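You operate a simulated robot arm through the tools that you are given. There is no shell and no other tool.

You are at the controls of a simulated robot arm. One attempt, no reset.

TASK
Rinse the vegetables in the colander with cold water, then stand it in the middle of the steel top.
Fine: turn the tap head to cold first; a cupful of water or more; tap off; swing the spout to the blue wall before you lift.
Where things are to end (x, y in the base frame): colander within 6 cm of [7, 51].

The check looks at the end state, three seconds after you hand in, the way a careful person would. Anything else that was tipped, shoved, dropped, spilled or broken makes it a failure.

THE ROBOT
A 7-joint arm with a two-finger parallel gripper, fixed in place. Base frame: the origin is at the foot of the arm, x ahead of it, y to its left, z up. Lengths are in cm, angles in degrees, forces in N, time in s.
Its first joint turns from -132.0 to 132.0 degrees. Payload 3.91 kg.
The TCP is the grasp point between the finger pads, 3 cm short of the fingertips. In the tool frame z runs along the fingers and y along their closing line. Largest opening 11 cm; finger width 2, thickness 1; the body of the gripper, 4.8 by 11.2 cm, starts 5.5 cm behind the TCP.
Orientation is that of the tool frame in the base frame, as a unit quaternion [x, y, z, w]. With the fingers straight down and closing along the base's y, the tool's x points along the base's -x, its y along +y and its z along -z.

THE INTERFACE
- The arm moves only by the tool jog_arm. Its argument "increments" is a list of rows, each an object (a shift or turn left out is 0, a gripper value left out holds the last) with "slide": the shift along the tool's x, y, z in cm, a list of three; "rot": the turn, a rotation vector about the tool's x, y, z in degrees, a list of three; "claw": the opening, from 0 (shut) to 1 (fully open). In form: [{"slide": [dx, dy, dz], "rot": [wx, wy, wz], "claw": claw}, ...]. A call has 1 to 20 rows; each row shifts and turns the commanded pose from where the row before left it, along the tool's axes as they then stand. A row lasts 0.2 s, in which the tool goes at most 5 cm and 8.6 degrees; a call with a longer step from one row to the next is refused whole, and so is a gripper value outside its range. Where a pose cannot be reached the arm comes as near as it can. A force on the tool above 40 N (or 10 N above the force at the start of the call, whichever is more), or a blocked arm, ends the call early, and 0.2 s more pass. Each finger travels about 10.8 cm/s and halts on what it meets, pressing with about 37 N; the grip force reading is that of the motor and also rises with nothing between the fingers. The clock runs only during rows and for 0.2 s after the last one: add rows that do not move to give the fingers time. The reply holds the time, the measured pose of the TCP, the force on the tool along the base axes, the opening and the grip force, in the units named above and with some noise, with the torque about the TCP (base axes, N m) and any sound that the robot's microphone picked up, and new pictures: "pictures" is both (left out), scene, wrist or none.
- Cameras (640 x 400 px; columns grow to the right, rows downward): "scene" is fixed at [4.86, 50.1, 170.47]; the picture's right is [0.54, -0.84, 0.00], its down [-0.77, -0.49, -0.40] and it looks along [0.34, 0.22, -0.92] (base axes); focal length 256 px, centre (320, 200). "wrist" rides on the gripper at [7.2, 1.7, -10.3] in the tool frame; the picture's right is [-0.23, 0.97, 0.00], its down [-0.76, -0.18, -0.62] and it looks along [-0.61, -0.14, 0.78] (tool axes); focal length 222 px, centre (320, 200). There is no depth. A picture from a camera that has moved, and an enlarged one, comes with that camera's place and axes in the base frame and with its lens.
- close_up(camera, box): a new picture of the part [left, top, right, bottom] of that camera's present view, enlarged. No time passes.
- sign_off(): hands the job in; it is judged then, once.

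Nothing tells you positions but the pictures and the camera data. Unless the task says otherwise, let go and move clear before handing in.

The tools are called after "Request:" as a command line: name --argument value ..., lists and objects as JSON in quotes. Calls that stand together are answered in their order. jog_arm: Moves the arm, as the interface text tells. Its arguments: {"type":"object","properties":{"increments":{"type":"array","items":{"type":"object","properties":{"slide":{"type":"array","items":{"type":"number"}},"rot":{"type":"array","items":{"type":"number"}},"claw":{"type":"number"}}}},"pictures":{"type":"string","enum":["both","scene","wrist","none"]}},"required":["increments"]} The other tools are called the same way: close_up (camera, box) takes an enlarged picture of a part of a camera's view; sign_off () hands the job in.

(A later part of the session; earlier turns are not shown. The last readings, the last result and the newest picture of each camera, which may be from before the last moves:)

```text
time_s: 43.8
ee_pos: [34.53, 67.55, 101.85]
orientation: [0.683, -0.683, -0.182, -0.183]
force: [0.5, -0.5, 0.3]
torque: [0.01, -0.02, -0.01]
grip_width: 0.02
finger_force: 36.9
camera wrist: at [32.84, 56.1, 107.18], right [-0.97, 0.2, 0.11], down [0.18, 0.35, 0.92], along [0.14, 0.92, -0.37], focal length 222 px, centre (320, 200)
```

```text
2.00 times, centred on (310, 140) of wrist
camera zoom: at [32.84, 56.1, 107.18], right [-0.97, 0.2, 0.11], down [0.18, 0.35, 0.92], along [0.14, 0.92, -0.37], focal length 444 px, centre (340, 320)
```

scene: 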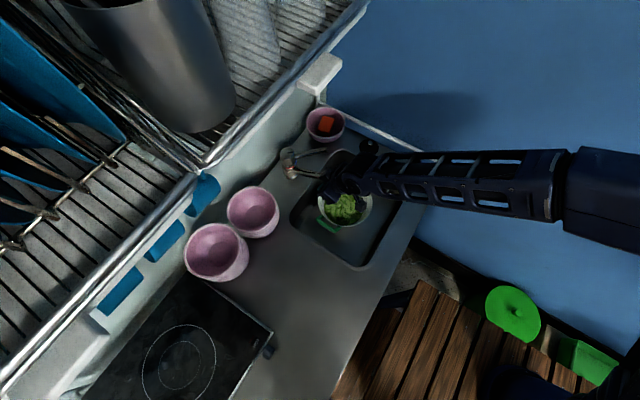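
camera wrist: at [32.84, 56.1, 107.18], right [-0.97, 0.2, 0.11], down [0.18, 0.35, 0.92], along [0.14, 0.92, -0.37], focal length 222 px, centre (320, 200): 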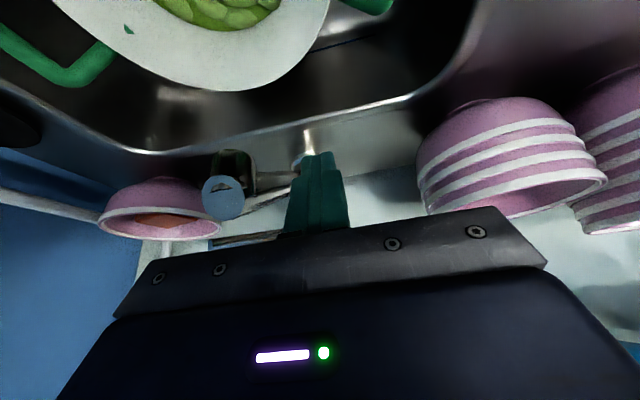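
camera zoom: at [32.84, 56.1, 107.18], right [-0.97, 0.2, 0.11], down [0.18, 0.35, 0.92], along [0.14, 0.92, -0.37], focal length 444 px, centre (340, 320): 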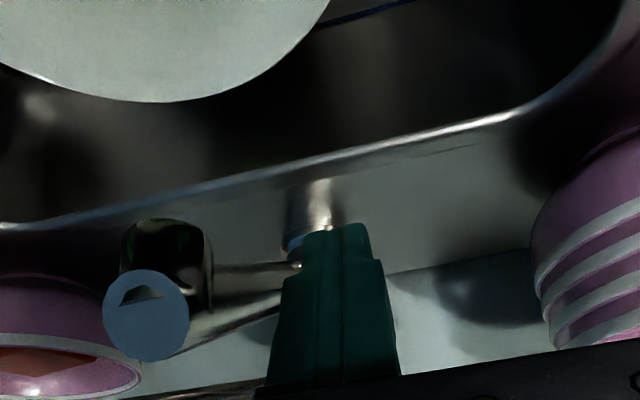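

The closed fingers are beside the spout on its -x side, at the spout's height. I'll push it along an arc about the tap axis toward +x, for the first half.

Request:
jog_arm --increments '[{"slide": [0.02, -0.75, -0.01]}, {"slide": [0.02, -0.75, -0.01]}, {"slide": [0.026, -1.32, -0.015]}, {"slide": [0.026, -1.32, -0.015]}, {"slide": [0.026, -1.32, -0.015]}, {"slide": [-0.262, -1.317, 0.152]}, {"slide": [-0.262, -1.317, 0.152]}, {"slide": [-0.262, -1.317, 0.152]}, {"slide": [0, 0, 0]}]' --pictures "both"

Request:
close_up --camera "wrist" --box '[180, 40, 440, 240]'

```text
time_s: 45.8
ee_pos: [43.87, 68.16, 101.71]
orientation: [0.684, -0.682, -0.184, -0.183]
force: [0.8, -0.5, 0.5]
torque: [0.01, 0.0, 0.02]
grip_width: 0.0
finger_force: 37.3
camera wrist: at [42.15, 56.75, 107.03], right [-0.97, 0.2, 0.11], down [0.18, 0.35, 0.92], along [0.14, 0.92, -0.37], focal length 222 px, centre (320, 200)
```

scene: 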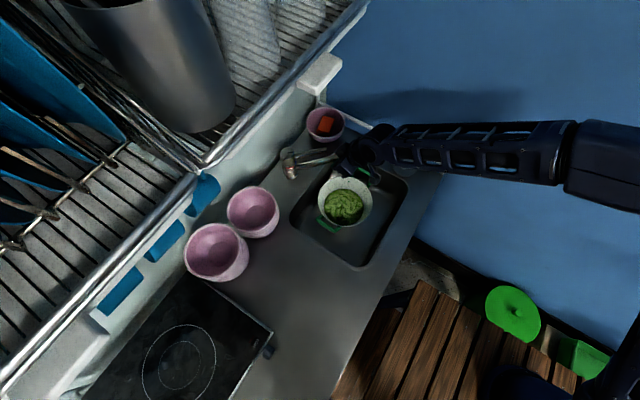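
wrist: 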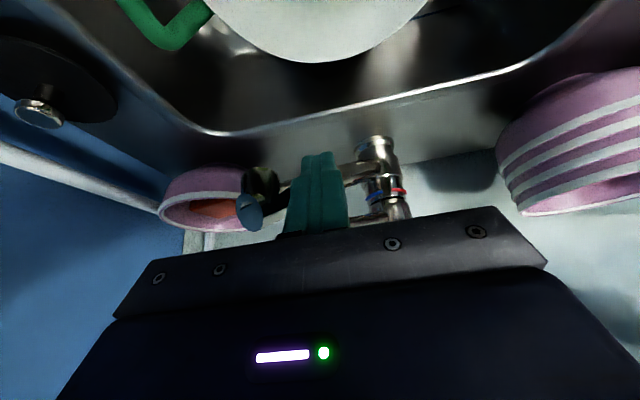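

```text
2.00 times, centred on (310, 140) of wrist
camera zoom: at [42.15, 56.75, 107.03], right [-0.97, 0.2, 0.11], down [0.18, 0.35, 0.92], along [0.14, 0.92, -0.37], focal length 444 px, centre (340, 320)
```

zoom: 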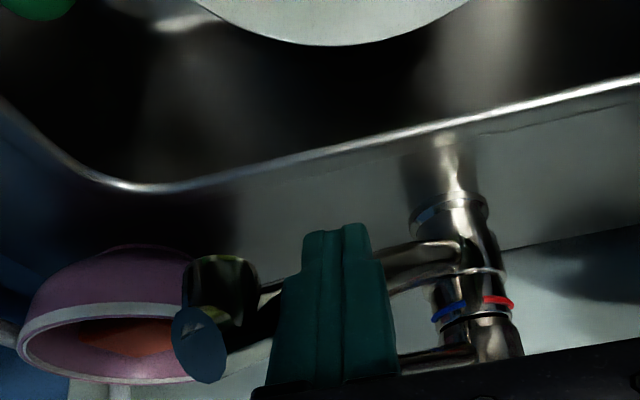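

The spout is swinging freely with the fingers behind it, and the lever hasn't moved. I'll continue the arc to the blue wall.

Request:
jog_arm --increments '[{"slide": [-0.563, -1.227, 0.325]}, {"slide": [-0.563, -1.227, 0.325]}, {"slide": [-0.563, -1.227, 0.325]}, {"slide": [-0.834, -1.04, 0.482]}, {"slide": [-0.834, -1.04, 0.482]}, {"slide": [-0.834, -1.04, 0.482]}, {"slide": [0, 0, 0]}]' --pictures "both"

Request:
close_up --camera "wrist" --box '[180, 40, 440, 240]'

Request:
close_up --camera "scene" --box '[270, 90, 400, 210]'

```text
time_s: 46.7
ee_pos: [47.34, 70.16, 101.66]
orientation: [0.685, -0.682, -0.182, -0.179]
force: [-6.0, -11.1, -1.7]
torque: [-0.15, 0.09, 0.04]
grip_width: 0.02
finger_force: 37.0
stopped in row 4: the force on the tool passed its limit at 65 N (the readings are from after the stop); the commanded pose is now the measured one
camera wrist: at [45.8, 58.8, 106.99], right [-0.97, 0.19, 0.12], down [0.18, 0.36, 0.92], along [0.13, 0.91, -0.38], focal length 222 px, centre (320, 200)
```

scene: 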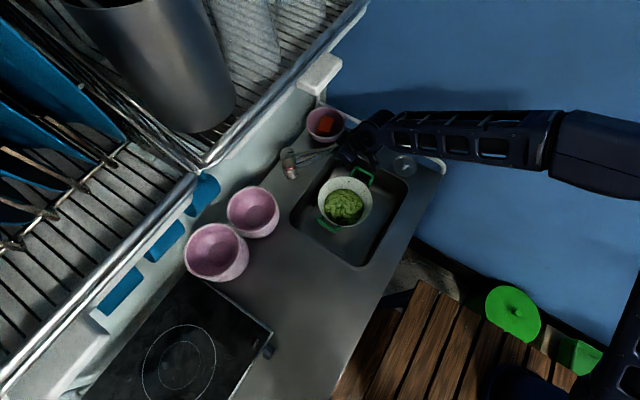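
wrist: 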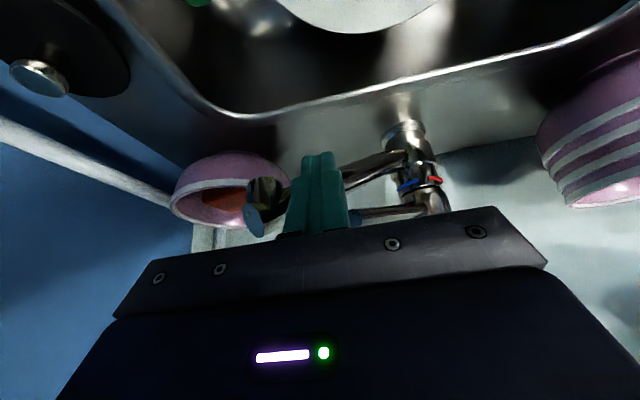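

```text
2.00 times, centred on (310, 140) of wrist
camera zoom: at [45.8, 58.8, 106.99], right [-0.97, 0.19, 0.12], down [0.18, 0.36, 0.92], along [0.13, 0.91, -0.38], focal length 444 px, centre (340, 320)
```

zoom: 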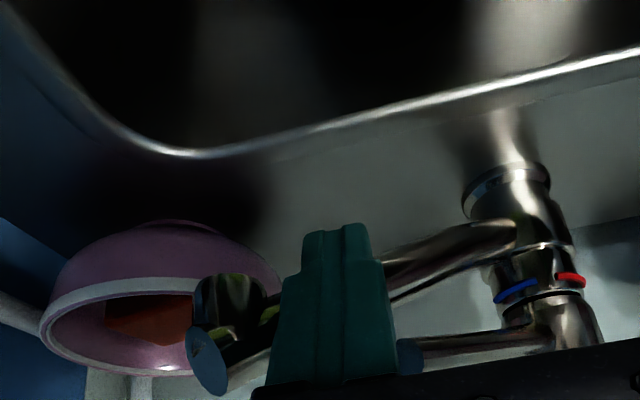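

```text
3.33 times, centred on (335, 150) of scene
camera zoom: at [4.86, 50.1, 170.47], right [0.54, -0.84, 0.0], down [-0.77, -0.49, -0.4], along [0.34, 0.22, -0.92], focal length 854 px, centre (270, 367)
```

zoom: 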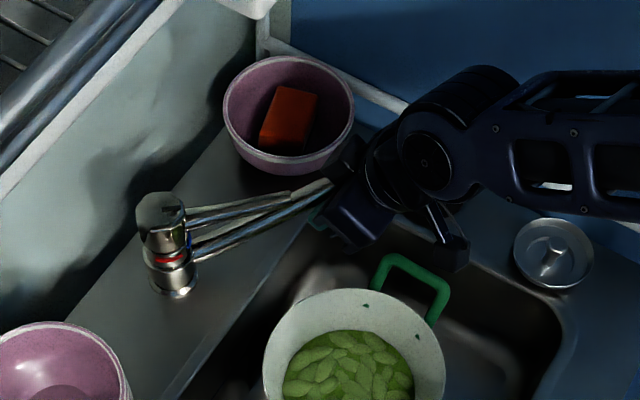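

The push stopped on a force spike with the spout at about 46° from its start. It may be the spout's own stop. I'll push again in very small steps to see whether it is a hard stop.

Request:
jog_arm --increments '[{"slide": [-0.125, -0.14, 0.07]}, {"slide": [-0.125, -0.14, 0.07]}, {"slide": [-0.125, -0.14, 0.07]}, {"slide": [0, 0, 0]}]' --pictures "both"

Request:
close_up --camera "wrist" --box '[240, 80, 440, 240]'

```text
time_s: 47.2
ee_pos: [47.32, 70.21, 101.36]
orientation: [0.687, -0.682, -0.181, -0.176]
force: [-6.0, -12.0, 1.9]
torque: [-0.1, 0.07, -0.04]
grip_width: 0.0
finger_force: 36.9
stopped in row 2: the force on the tool passed its limit at 45 N (the readings are from after the stop); the commanded pose is now the measured one
camera wrist: at [45.85, 58.89, 106.94], right [-0.97, 0.19, 0.12], down [0.18, 0.36, 0.91], along [0.13, 0.91, -0.39], focal length 222 px, centre (320, 200)
```

scene: 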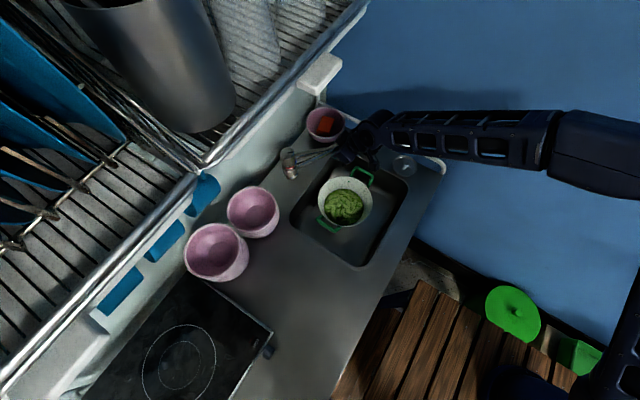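
wrist: 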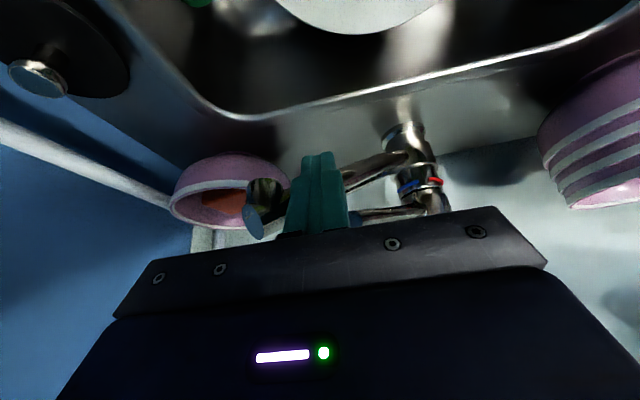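

```text
2.50 times, centred on (340, 160) of wrist
camera zoom: at [45.85, 58.89, 106.94], right [-0.97, 0.19, 0.12], down [0.18, 0.36, 0.91], along [0.13, 0.91, -0.39], focal length 555 px, centre (270, 300)
```

zoom: 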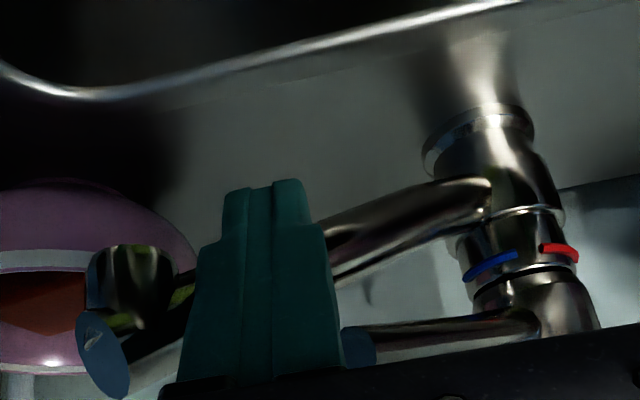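

It's a hard stop: the spout won't go further, and it now points about 46° toward the blue wall, clear of the colander. I'll back away, straighten the tool to vertical and look at the near (-x) colander handle.

Request:
jog_arm --increments '[{"slide": [0.606, 0.7, -0.35]}, {"slide": [0, 0, -4]}, {"slide": [0, 0, -4]}, {"slide": [0, 0, -4]}, {"rot": [0, 7.5, 0]}, {"rot": [0, 7.5, 0]}, {"rot": [0, 7.5, 0]}, {"rot": [0, 7.5, 0]}, {"slide": [2.3, 3.72, 0.36]}, {"slide": [2.3, 3.72, 0.36]}, {"slide": [2.3, 3.72, 0.36]}, {"slide": [2.3, 3.72, 0.36]}, {"slide": [2.3, 3.72, 0.36], "claw": 0.7}, {"slide": [0, 0, 0]}, {"slide": [0, 0, 0]}]' --pictures "both"

Request:
close_up --camera "wrist" --box '[200, 60, 460, 240]'

Request:
close_up --camera "scene" --box '[270, 90, 400, 250]'

```text
time_s: 50.4
ee_pos: [28.13, 51.82, 110.5]
orientation: [0.709, -0.705, 0.002, 0.006]
force: [-0.2, 0.1, -0.8]
torque: [0.0, -0.02, -0.01]
grip_width: 7.7
finger_force: 0.0
camera wrist: at [26.64, 44.81, 120.9], right [-0.98, 0.22, 0.0], down [0.18, 0.77, 0.61], along [0.13, 0.6, -0.79], focal length 222 px, centre (320, 200)
```

scene: 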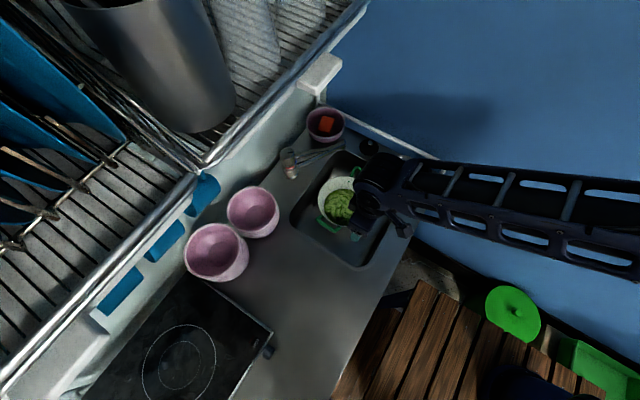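
wrist: 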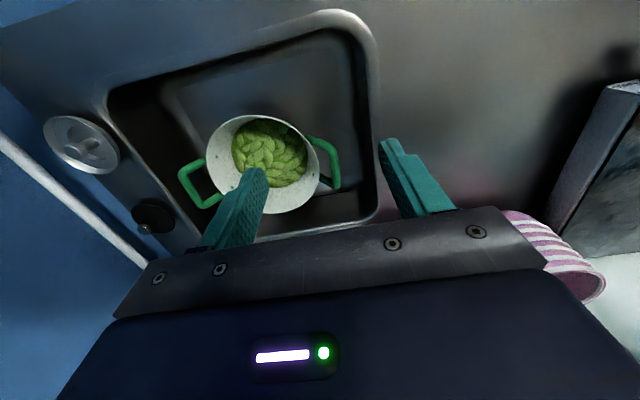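

```text
2.22 times, centred on (330, 150) of wrist
camera zoom: at [26.64, 44.81, 120.9], right [-0.98, 0.22, 0.0], down [0.18, 0.77, 0.61], along [0.13, 0.6, -0.79], focal length 494 px, centre (298, 311)
```

zoom: 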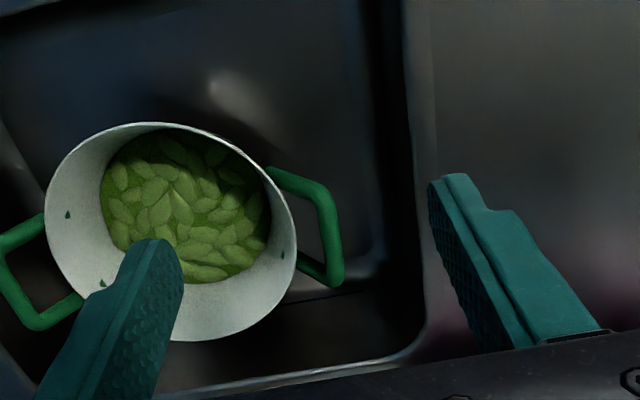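

```text
2.50 times, centred on (335, 170) of scene
camera zoom: at [4.86, 50.1, 170.47], right [0.54, -0.84, 0.0], down [-0.77, -0.49, -0.4], along [0.34, 0.22, -0.92], focal length 640 px, centre (282, 275)
```

zoom: 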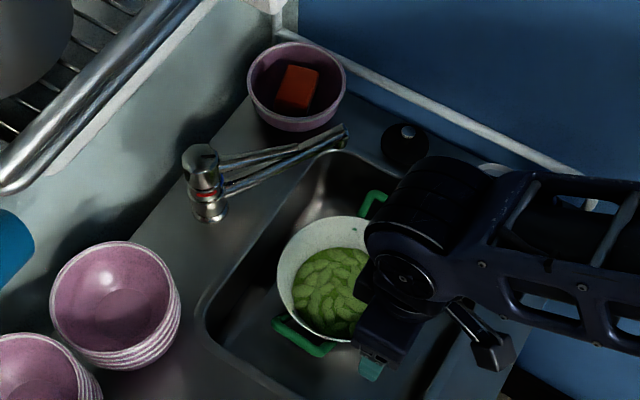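

The -x handle (outer bar near x = 28, y = 59–66, z = 89) is in view. I'll zoom in on it to size the gap between the bar and the colander wall.

Request:
close_up --camera "wrist" --box '[280, 125, 370, 195]'

Request:
close_up --camera "scene" --box '[305, 170, 365, 245]'

```text
5.71 times, centred on (325, 160) of wrist
camera zoom: at [26.64, 44.81, 120.9], right [-0.98, 0.22, 0.0], down [0.18, 0.77, 0.61], along [0.13, 0.6, -0.79], focal length 1269 px, centre (291, 429)
```

zoom: 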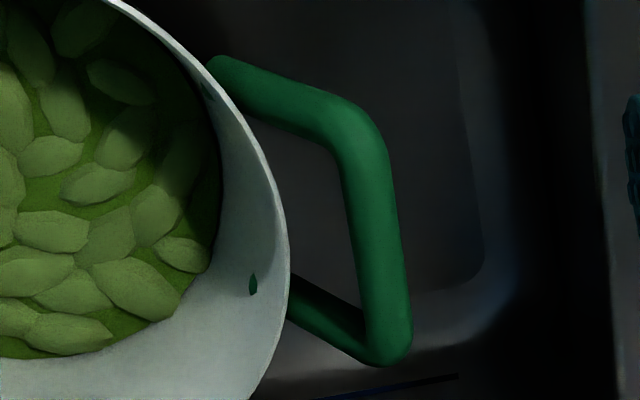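

```text
5.33 times, centred on (335, 208) of scene
camera zoom: at [4.86, 50.1, 170.47], right [0.54, -0.84, 0.0], down [-0.77, -0.49, -0.4], along [0.34, 0.22, -0.92], focal length 1366 px, centre (240, 160)
```

zoom: 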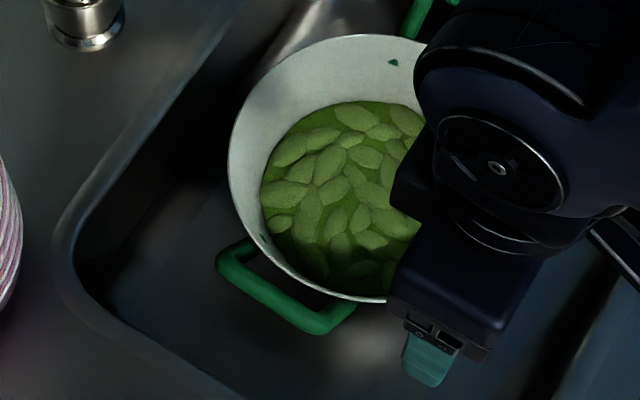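

The bar is a round tube about 1.2 cm thick near x = 28.1, z = 90. The rim edge is at about x = 30.6, z = 89.2, so one finger fits in the loop. I'll set a narrow opening and hover above the bar to check alignment.

Request:
jog_arm --increments '[{"slide": [-3.6, 0, 1.5], "claw": 0.22}, {"slide": [-3.6, 0, 2.5]}, {"slide": [-3.6, 0, 2.5]}, {"slide": [0, 0, 2.5]}, {"slide": [0, 0, 2.5]}, {"slide": [0, 0, 1.5]}, {"slide": [0, 0, 0]}]' --pictures "both"

Request:
close_up --camera "wrist" --box '[220, 80, 420, 240]'

```text
time_s: 52.0
ee_pos: [28.13, 62.61, 97.29]
orientation: [0.71, -0.704, 0.002, 0.006]
force: [-0.1, -0.5, 0.3]
torque: [0.01, 0.0, 0.01]
grip_width: 2.39
finger_force: 0.0
camera wrist: at [26.63, 55.7, 107.74], right [-0.98, 0.22, 0.0], down [0.18, 0.77, 0.61], along [0.13, 0.6, -0.79], focal length 222 px, centre (320, 200)
```

scene: 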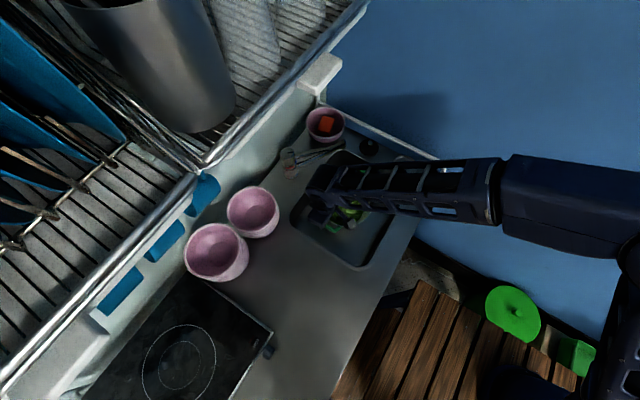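
wrist: 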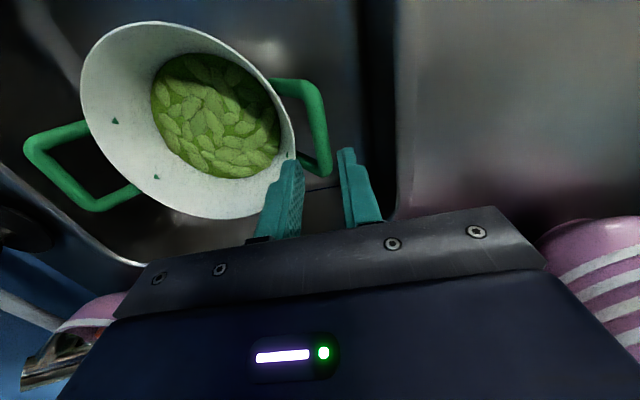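

```text
2.50 times, centred on (320, 160) of wrist
camera zoom: at [26.63, 55.7, 107.74], right [-0.98, 0.22, 0.0], down [0.18, 0.77, 0.61], along [0.13, 0.6, -0.79], focal length 555 px, centre (320, 300)
```

zoom: 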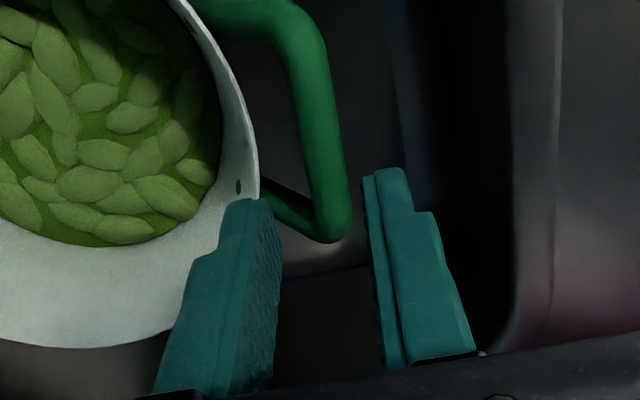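

The bar's centre is at x ≈ 28.0 and the rim edge at x ≈ 30.3. I'll narrow the opening to 2 cm, centre on the bar, lower to just above it and check again.

Request:
jog_arm --increments '[{"slide": [0, 0.13, 0], "claw": 0.18}, {"slide": [0, 0, 1.5]}, {"slide": [0, 0, 1.2]}, {"slide": [0, 0, 0]}]' --pictures "wrist"

Request:
close_up --camera "wrist" --box '[240, 100, 400, 230]'

```text
time_s: 53.0
ee_pos: [28.09, 62.72, 94.58]
orientation: [0.709, -0.705, 0.003, 0.006]
force: [-0.4, 0.2, 0.3]
torque: [0.01, 0.02, -0.01]
grip_width: 2.0
finger_force: 0.2
camera wrist: at [26.54, 55.67, 104.99], right [-0.98, 0.22, 0.0], down [0.18, 0.77, 0.61], along [0.13, 0.6, -0.79], focal length 222 px, centre (320, 200)
```

wrist: 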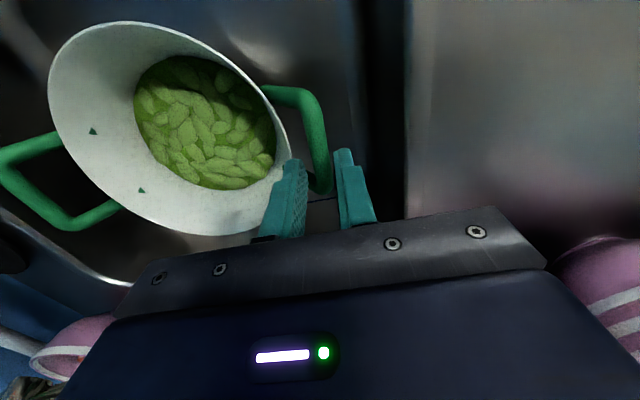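

```text
3.08 times, centred on (320, 165) of wrist
camera zoom: at [26.54, 55.67, 104.99], right [-0.98, 0.22, 0.0], down [0.18, 0.77, 0.61], along [0.13, 0.6, -0.79], focal length 684 px, centre (320, 308)
```

zoom: 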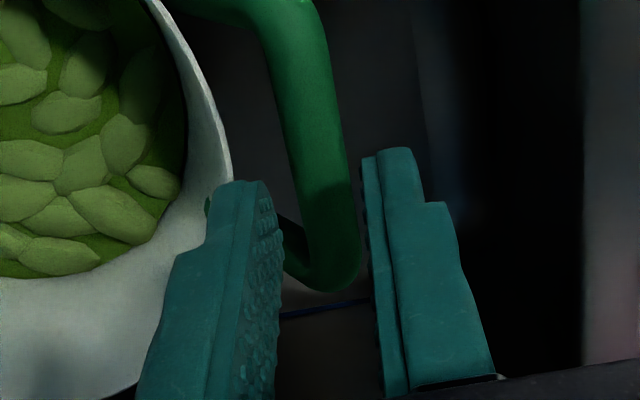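

The bar is centred between the fingers and the inner finger clears the rim by about 3 mm. I'll narrow slightly and lower the fingers around the bar.

Request:
jog_arm --increments '[{"claw": 0.167}, {"slide": [0, 0, 1.1]}, {"slide": [0, 0, 1.1]}, {"slide": [0, 0, 1.1]}, {"slide": [0, 0, 1.1]}, {"slide": [0, 0, 1.1]}, {"slide": [0, 0, 0.9]}, {"slide": [0, 0, 0]}]' --pictures "both"

Request:
close_up --camera "wrist" --box '[240, 100, 400, 230]'

```text
time_s: 54.8
ee_pos: [28.04, 62.56, 88.35]
orientation: [0.71, -0.705, 0.003, 0.006]
force: [-0.4, 0.8, 0.6]
torque: [-0.01, 0.01, 0.0]
grip_width: 1.83
finger_force: 0.1
camera wrist: at [26.44, 55.53, 98.63], right [-0.98, 0.22, 0.0], down [0.18, 0.77, 0.61], along [0.13, 0.6, -0.79], focal length 222 px, centre (320, 200)
```

scene: 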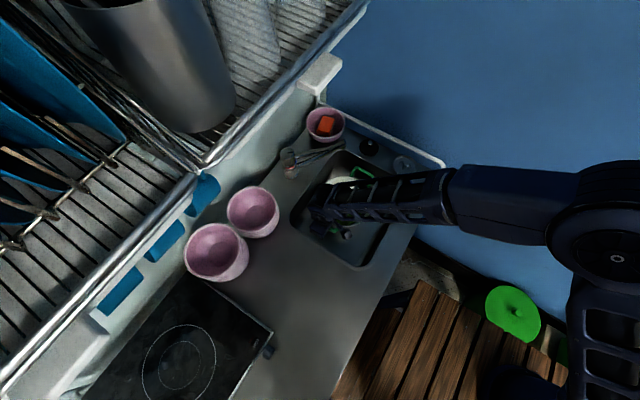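
wrist: 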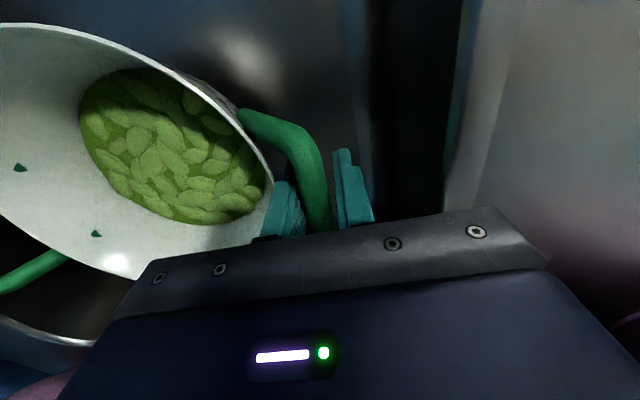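

```text
3.08 times, centred on (320, 165) of wrist
camera zoom: at [26.44, 55.53, 98.63], right [-0.98, 0.22, 0.0], down [0.18, 0.77, 0.61], along [0.13, 0.6, -0.79], focal length 684 px, centre (320, 308)
```

zoom: 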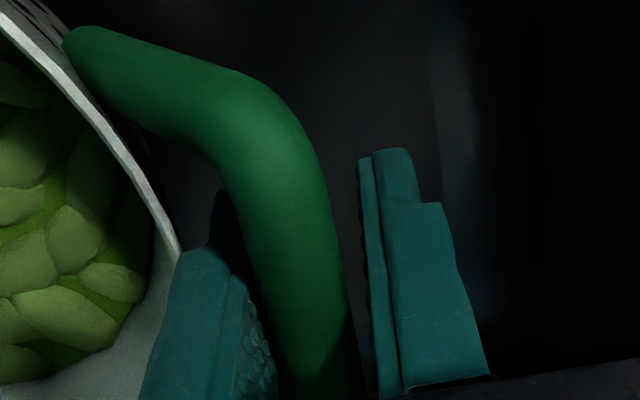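

The fingers straddle the bar with no contact force. I'll snug the opening and lean the tool about 18° around the bar, so the inner finger lies along the tapered wall and braces the colander against tipping. Then I'll close.

Request:
jog_arm --increments '[{"claw": 0.135}, {"slide": [0, 0, 0]}, {"slide": [0, -0.17, -0.01], "rot": [6, 0, 0]}, {"slide": [0, -0.17, -0.03], "rot": [6, 0, 0]}, {"slide": [0, -0.17, -0.05], "rot": [6, 0, 0]}, {"slide": [0, 0, 0]}]' --pictures "wrist"

Request:
close_up --camera "wrist" --box '[240, 100, 400, 230]'

```text
time_s: 56.2
ee_pos: [28.49, 62.64, 88.4]
orientation: [0.702, -0.696, 0.113, -0.105]
force: [-0.4, -0.6, -4.6]
torque: [-0.01, 0.49, 0.0]
grip_width: 1.41
finger_force: 0.0
camera wrist: at [23.86, 55.48, 97.73], right [-0.93, 0.22, -0.3], down [-0.03, 0.77, 0.64], along [0.37, 0.6, -0.71], focal length 222 px, centre (320, 200)
```

wrist: 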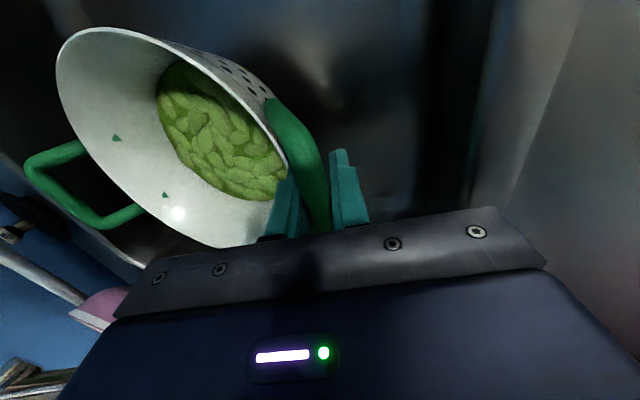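

```text
3.08 times, centred on (320, 165) of wrist
camera zoom: at [23.86, 55.48, 97.73], right [-0.93, 0.22, -0.3], down [-0.03, 0.77, 0.64], along [0.37, 0.6, -0.71], focal length 684 px, centre (320, 308)
```

zoom: 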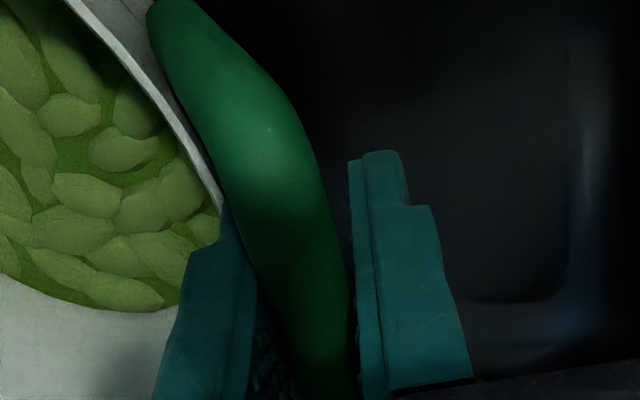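

There's only light contact so far. I'll close firmly on the bar.

Request:
jog_arm --increments '[{"claw": 0.0}, {"slide": [0, 0, 0]}, {"slide": [0, 0, 0]}]' --pictures "both"

Request:
close_up --camera "wrist" --box '[40, 0, 400, 240]'

```text
time_s: 57.0
ee_pos: [28.53, 62.68, 88.22]
orientation: [0.702, -0.696, 0.113, -0.105]
force: [0.1, -0.4, -1.3]
torque: [0.03, 0.5, -0.01]
grip_width: 1.33
finger_force: 36.4
camera wrist: at [23.86, 55.49, 97.75], right [-0.93, 0.22, -0.3], down [-0.03, 0.77, 0.64], along [0.37, 0.6, -0.71], focal length 222 px, centre (320, 200)
```

scene: 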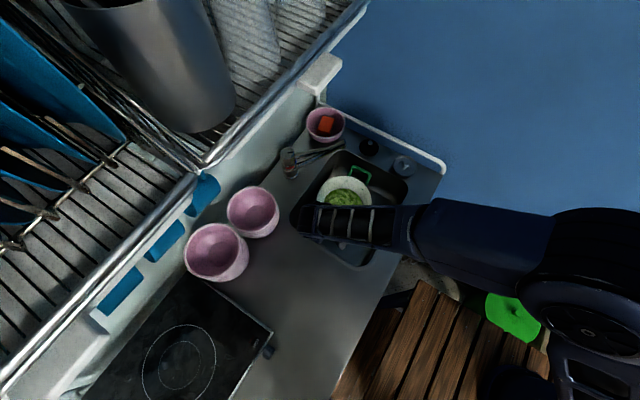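
wrist: 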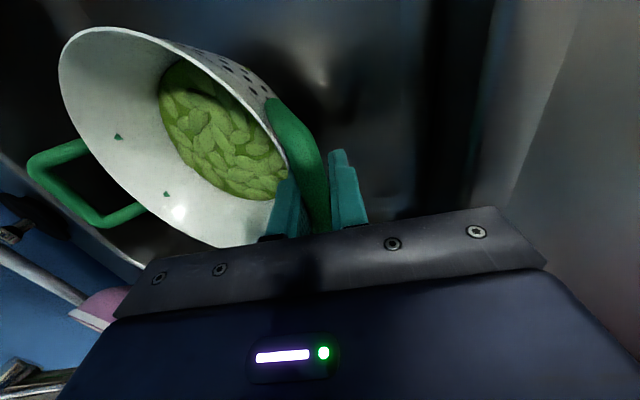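

```text
1.67 times, centred on (220, 120) of wrist
camera zoom: at [23.86, 55.49, 97.75], right [-0.93, 0.22, -0.3], down [-0.03, 0.77, 0.64], along [0.37, 0.6, -0.71], focal length 370 px, centre (487, 333)
```

zoom: 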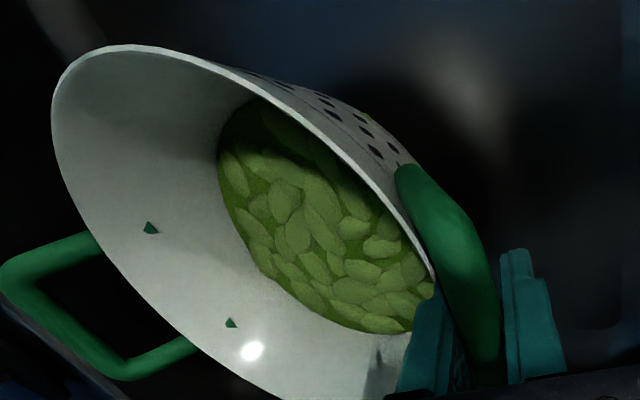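

Gripped at 1.33 cm on the bar. I'll lift slowly by a couple of centimetres to check the weight and whether the colander tips.

Request:
jog_arm --increments '[{"slide": [0, -0.155, -0.475]}, {"slide": [0, -0.155, -0.475]}, {"slide": [0, -0.155, -0.475]}, {"slide": [0, -0.155, -0.475]}, {"slide": [0, 0, 0]}, {"slide": [0, 0, 0]}]' --pictures "both"

Request:
close_up --camera "wrist" --box '[40, 0, 400, 240]'

```text
time_s: 58.4
ee_pos: [28.51, 62.55, 90.44]
orientation: [0.702, -0.695, 0.113, -0.105]
force: [0.4, -0.6, -4.3]
torque: [-0.03, 0.55, 0.0]
grip_width: 1.31
finger_force: 36.8
camera wrist: at [23.87, 55.54, 99.81], right [-0.93, 0.22, -0.3], down [-0.03, 0.77, 0.64], along [0.37, 0.6, -0.71], focal length 222 px, centre (320, 200)
```

scene: 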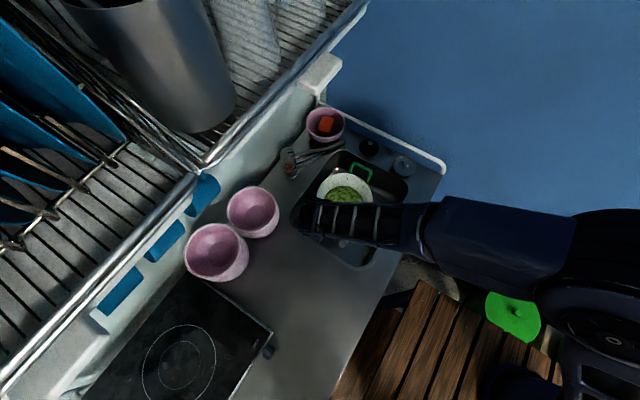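
wrist: 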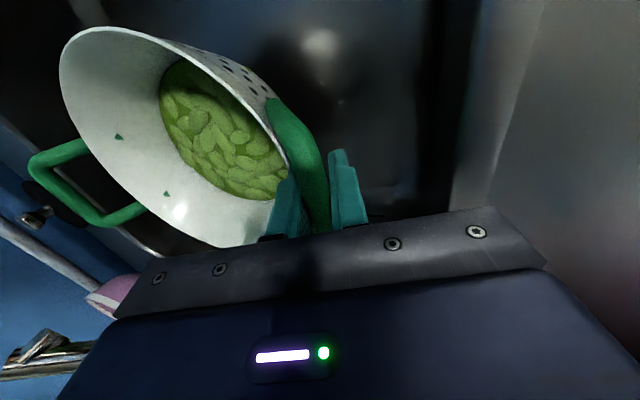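

```text
1.67 times, centred on (220, 120) of wrist
camera zoom: at [23.87, 55.54, 99.81], right [-0.93, 0.22, -0.3], down [-0.03, 0.77, 0.64], along [0.37, 0.6, -0.71], focal length 370 px, centre (487, 333)
```

zoom: 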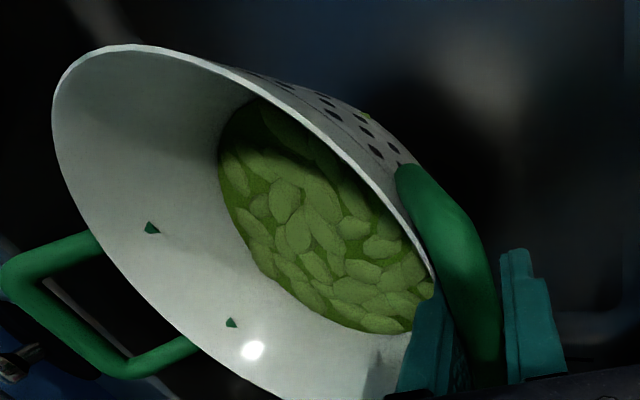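

The colander hangs level with no slip. It weighs about 0.44 kg and the inner finger is bracing it well. I'll continue lifting, easing slightly toward -y to stay clear of the lever and spout.

Request:
jog_arm --increments '[{"slide": [0.3, -0.386, -1.19]}, {"slide": [0.3, -0.386, -1.19]}, {"slide": [0.3, -0.386, -1.19]}, {"slide": [0.3, -0.386, -1.19]}, {"slide": [0.3, -0.386, -1.19]}, {"slide": [0.3, -0.386, -1.19]}, {"slide": [0.3, -0.386, -1.19]}, {"slide": [0, 0, 0]}]' --pictures "both"

```text
time_s: 60.2
ee_pos: [28.69, 60.69, 99.05]
orientation: [0.702, -0.696, 0.112, -0.104]
force: [0.1, 0.0, -4.9]
torque: [-0.01, 0.54, 0.01]
grip_width: 1.34
finger_force: 37.2
camera wrist: at [24.04, 53.54, 108.51], right [-0.93, 0.22, -0.3], down [-0.03, 0.77, 0.64], along [0.37, 0.6, -0.71], focal length 222 px, centre (320, 200)
```

scene: 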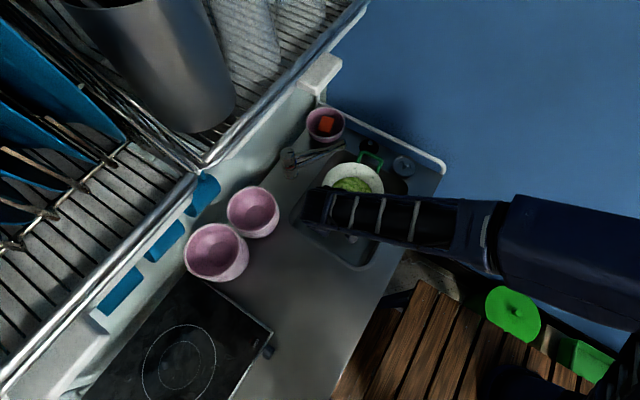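
wrist: 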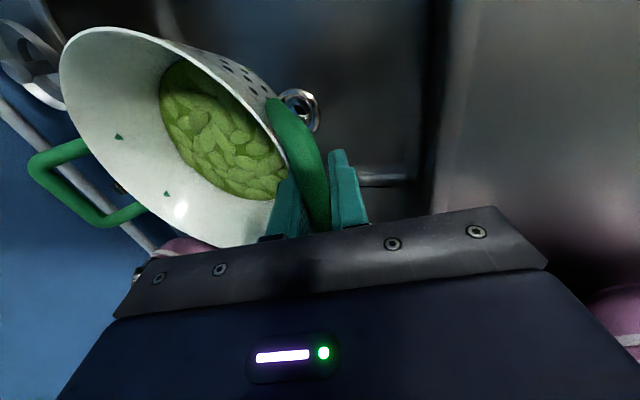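

The drain is visible and open below, and the colander is steady. I'll continue lifting until its base clears the steel top.

Request:
jog_arm --increments '[{"slide": [0.3, -0.386, -1.19]}, {"slide": [0.3, -0.386, -1.19]}, {"slide": [0.3, -0.386, -1.19]}, {"slide": [0.3, -0.386, -1.19]}, {"slide": [0.3, -0.386, -1.19]}, {"slide": [0.3, -0.386, -1.19]}, {"slide": [0.3, -0.386, -1.19]}, {"slide": [0.3, -0.386, -1.19]}, {"slide": [0, 0, 0]}, {"slide": [0, 0, 0]}, {"slide": [0, 0, 0]}, {"slide": [0, 0, 0]}]' --pictures "both"

Request:
close_up --camera "wrist" --box '[0, 0, 400, 240]'

Request:
close_up --camera "scene" --box '[260, 100, 460, 280]'

```text
time_s: 62.8
ee_pos: [28.8, 58.37, 109.09]
orientation: [0.701, -0.696, 0.113, -0.105]
force: [0.2, 0.0, -4.4]
torque: [0.02, 0.5, 0.01]
grip_width: 1.34
finger_force: 36.6
camera wrist: at [24.11, 51.24, 118.54], right [-0.93, 0.22, -0.3], down [-0.03, 0.77, 0.64], along [0.37, 0.6, -0.71], focal length 222 px, centre (320, 200)
```

scene: 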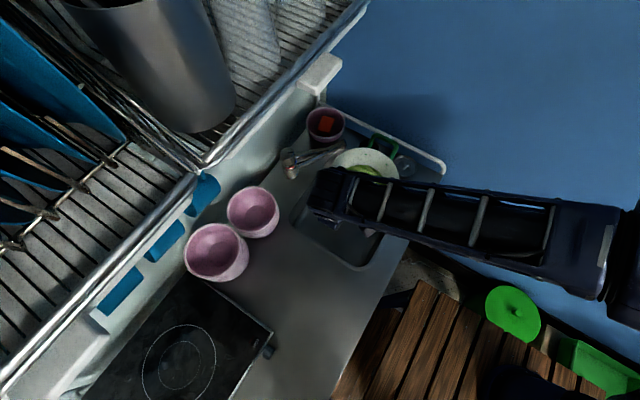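
wrist: 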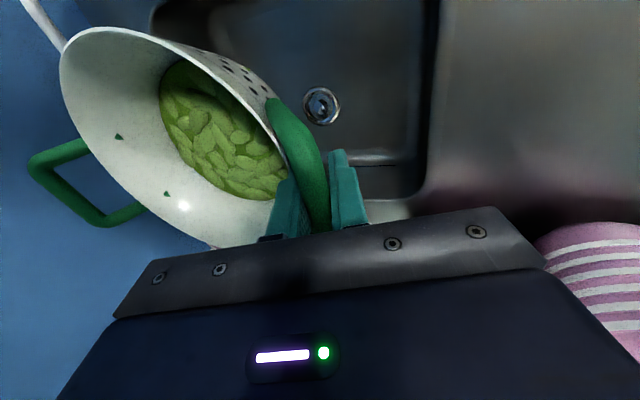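

```text
1.60 times, centred on (200, 120) of wrist
camera zoom: at [24.11, 51.24, 118.54], right [-0.93, 0.22, -0.3], down [-0.03, 0.77, 0.64], along [0.37, 0.6, -0.71], focal length 355 px, centre (512, 328)
```

zoom: 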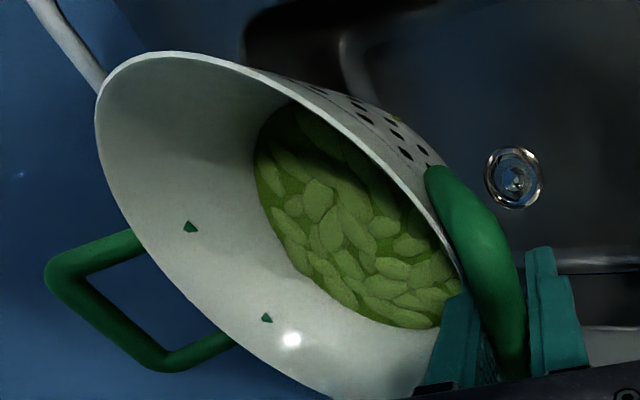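

```text
2.22 times, centred on (360, 190) of scene
camera zoom: at [4.86, 50.1, 170.47], right [0.54, -0.84, 0.0], down [-0.77, -0.49, -0.4], along [0.34, 0.22, -0.92], focal length 569 px, centre (231, 222)
```

zoom: 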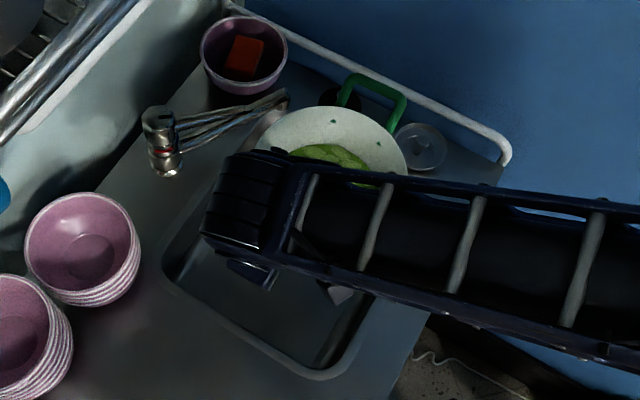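

The colander is lifted about 21 cm, so its base is near z = 95, level, with the vegetables undisturbed. I'll pause for drips, then carry it toward -x over the steel top.

Request:
jog_arm --increments '[{"slide": [0, 0, 0]}, {"slide": [0, 0, 0]}, {"slide": [0, 0, 0]}, {"slide": [0, 0, 0]}, {"slide": [0, 0, 0]}, {"slide": [0, 0, 0]}, {"slide": [-0.05, 1.306, -0.512]}, {"slide": [-0.05, 1.306, -0.512]}, {"slide": [-0.05, 1.306, -0.512]}, {"slide": [-0.05, 1.306, -0.512]}, {"slide": [-0.05, 1.306, -0.512]}, {"slide": [-0.05, 1.306, -0.512]}, {"slide": [-0.05, 1.306, -0.512]}, {"slide": [-0.05, 1.306, -0.512]}, {"slide": [-0.05, 1.306, -0.512]}, {"slide": [-0.05, 1.306, -0.512]}, {"slide": [-0.05, 1.306, -0.512]}, {"slide": [-0.05, 1.306, -0.512]}, {"slide": [0, 0, 0]}]' --pictures "both"

```text
time_s: 66.8
ee_pos: [11.92, 58.83, 110.13]
orientation: [0.701, -0.696, 0.113, -0.104]
force: [0.0, -0.3, -5.4]
torque: [0.04, 0.53, 0.01]
grip_width: 1.36
finger_force: 37.2
camera wrist: at [7.18, 51.75, 119.62], right [-0.93, 0.22, -0.3], down [-0.03, 0.77, 0.64], along [0.37, 0.6, -0.71], focal length 222 px, centre (320, 200)
```

scene: 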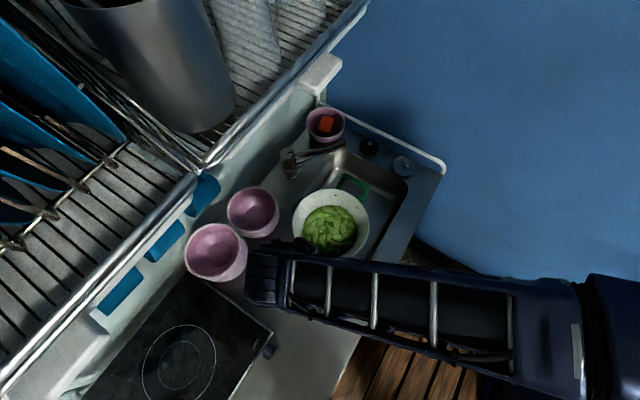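
wrist: 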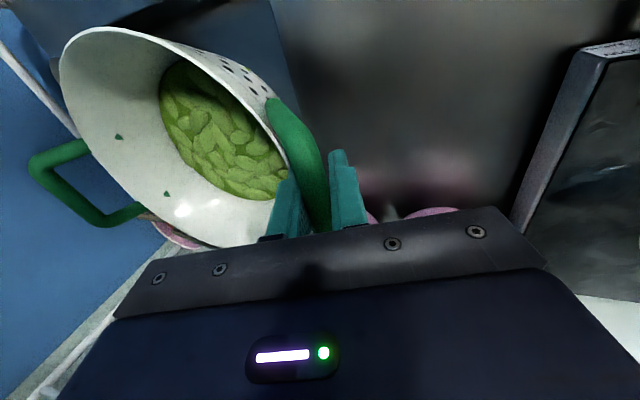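

The colander is steady over the basin edge. Next I'll yaw it 40° clockwise about the grip so the hand ends up at a comfortable reach.

Request:
jog_arm --increments '[{"rot": [0, 1.545, 4.755]}, {"rot": [0, 1.545, 4.755]}, {"rot": [0, 1.545, 4.755]}, {"rot": [0, 1.545, 4.755]}, {"rot": [0, 1.545, 4.755]}, {"rot": [0, 1.545, 4.755]}, {"rot": [0, 1.545, 4.755]}, {"rot": [0, 1.545, 4.755]}, {"slide": [0, 0, 0]}]' --pictures "both"

```text
time_s: 68.8
ee_pos: [11.87, 58.87, 110.21]
orientation: [-0.421, 0.893, -0.146, 0.062]
force: [0.5, 0.2, -4.5]
torque: [0.33, 0.38, 0.02]
grip_width: 1.29
finger_force: 37.4
camera wrist: at [3.61, 56.56, 119.58], right [-0.57, 0.76, -0.31], down [0.47, 0.61, 0.64], along [0.67, 0.22, -0.71], focal length 222 px, centre (320, 200)
```

scene: 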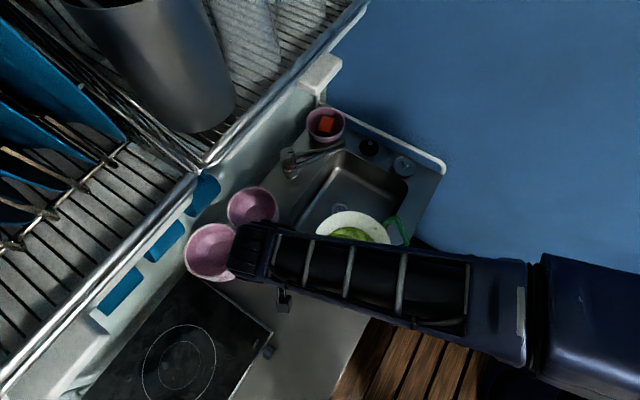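
wrist: 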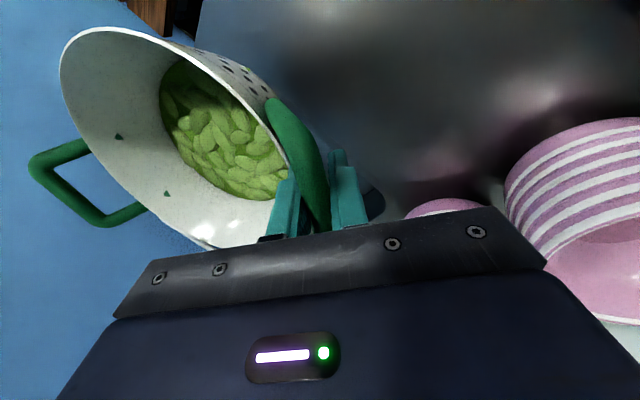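

The colander swung level to the front. I'll translate it -x to the placing spot.

Request:
jog_arm --increments '[{"slide": [0.829, 1.015, -0.324]}, {"slide": [0.829, 1.015, -0.324]}, {"slide": [0.829, 1.015, -0.324]}, {"slide": [0.829, 1.015, -0.324]}, {"slide": [0.829, 1.015, -0.324]}, {"slide": [0.829, 1.015, -0.324]}, {"slide": [0.829, 1.015, -0.324]}, {"slide": [0.829, 1.015, -0.324]}, {"slide": [0.829, 1.015, -0.324]}, {"slide": [0.829, 1.015, -0.324]}, {"slide": [0, 0, 0]}, {"slide": [0, 0, 0]}]' --pictures "both"

Request:
close_up --camera "scene" --box '[200, 180, 440, 400]'

Request:
close_up --camera "wrist" --box '[0, 0, 400, 240]'

```text
time_s: 71.4
ee_pos: [-1.63, 59.11, 110.23]
orientation: [-0.422, 0.893, -0.146, 0.062]
force: [1.2, -0.4, -4.4]
torque: [0.34, 0.41, 0.03]
grip_width: 1.36
finger_force: 36.6
camera wrist: at [-9.89, 56.79, 119.52], right [-0.57, 0.76, -0.31], down [0.47, 0.61, 0.64], along [0.67, 0.22, -0.71], focal length 222 px, centre (320, 200)
```

scene: 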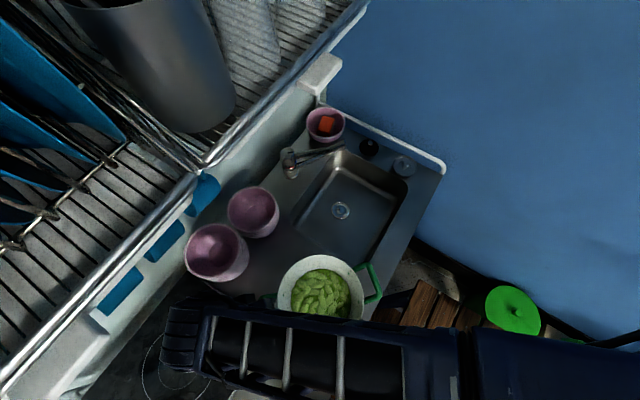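
wrist: 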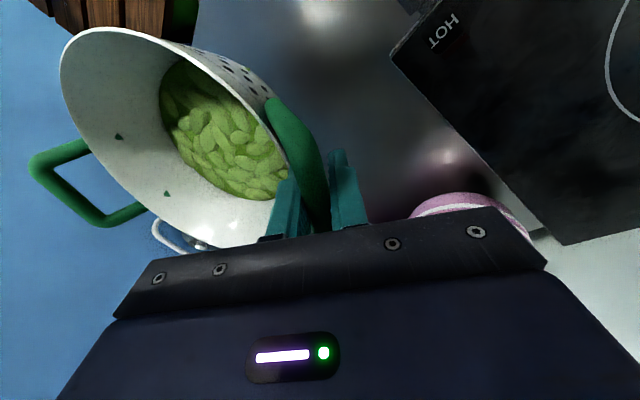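

```text
1.82 times, centred on (320, 290) of scene
camera zoom: at [4.86, 50.1, 170.47], right [0.54, -0.84, 0.0], down [-0.77, -0.49, -0.4], along [0.34, 0.22, -0.92], focal length 466 px, centre (320, 36)
```

zoom: 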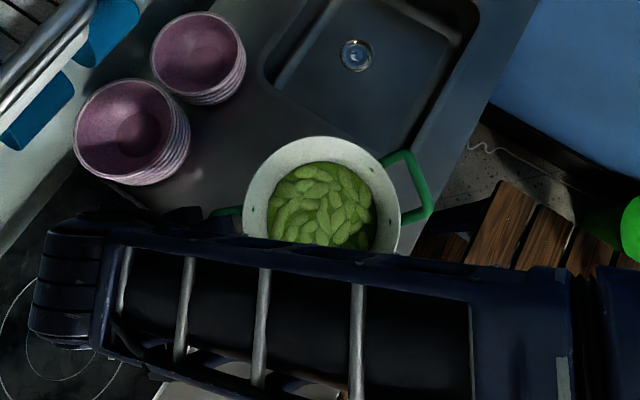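

```text
1.60 times, centred on (200, 120) of wrist
camera zoom: at [-9.89, 56.79, 119.52], right [-0.57, 0.76, -0.31], down [0.47, 0.61, 0.64], along [0.67, 0.22, -0.71], focal length 355 px, centre (512, 328)
```

zoom: 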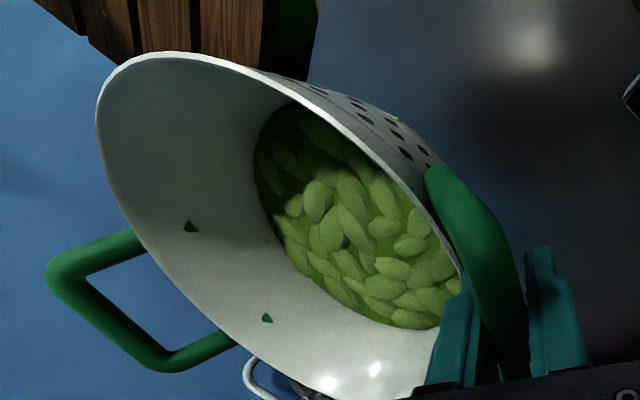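

The colander centre measures about (7.4, 51.7), right over the target, with its base roughly 7 cm above the steel. I'll lower it 5 cm first.

Request:
jog_arm --increments '[{"slide": [-0.012, 0.313, 0.949]}, {"slide": [-0.012, 0.313, 0.949]}, {"slide": [-0.012, 0.313, 0.949]}, {"slide": [-0.012, 0.313, 0.949]}, {"slide": [-0.012, 0.313, 0.949]}, {"slide": [0, 0, 0]}]' --pictures "both"

Request:
close_up --camera "wrist" --box '[150, 0, 500, 220]'

```text
time_s: 72.8
ee_pos: [-1.66, 59.13, 105.19]
orientation: [-0.422, 0.892, -0.146, 0.062]
force: [-0.6, 0.1, -4.1]
torque: [0.3, 0.4, 0.01]
grip_width: 1.34
finger_force: 37.1
camera wrist: at [-9.88, 56.81, 114.52], right [-0.57, 0.76, -0.31], down [0.47, 0.61, 0.64], along [0.67, 0.22, -0.71], focal length 222 px, centre (320, 200)
```

scene: 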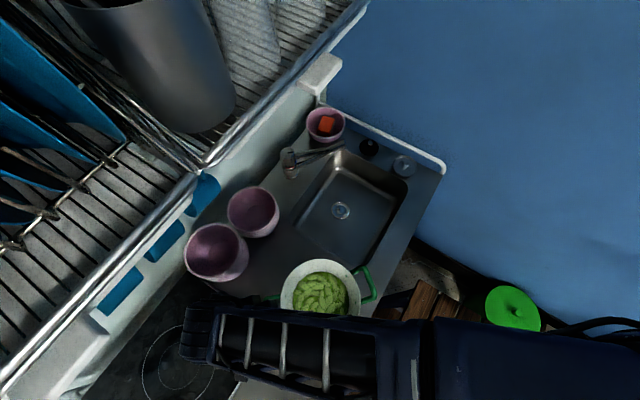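
wrist: 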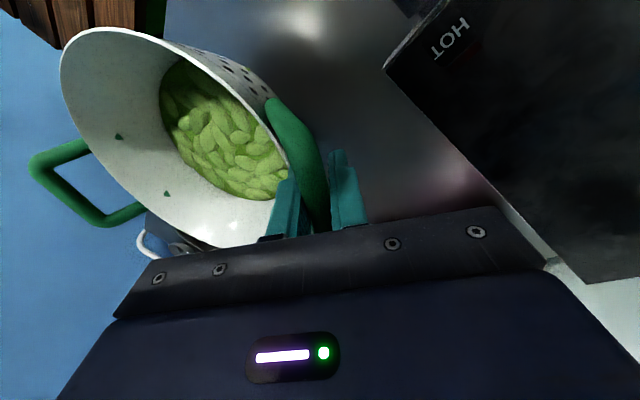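

```text
1.82 times, centred on (325, 110) of wrist
camera zoom: at [-9.88, 56.81, 114.52], right [-0.57, 0.76, -0.31], down [0.47, 0.61, 0.64], along [0.67, 0.22, -0.71], focal length 404 px, centre (311, 364)
```

zoom: 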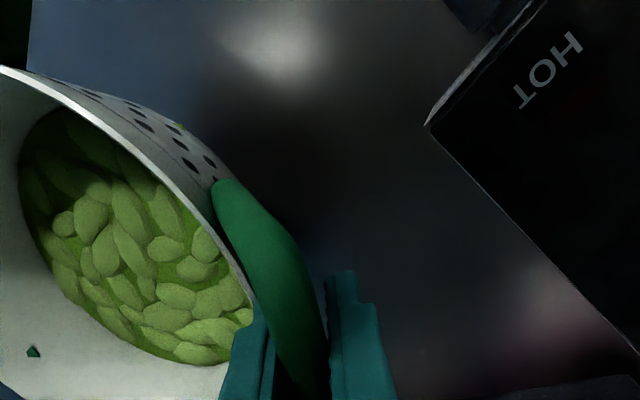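

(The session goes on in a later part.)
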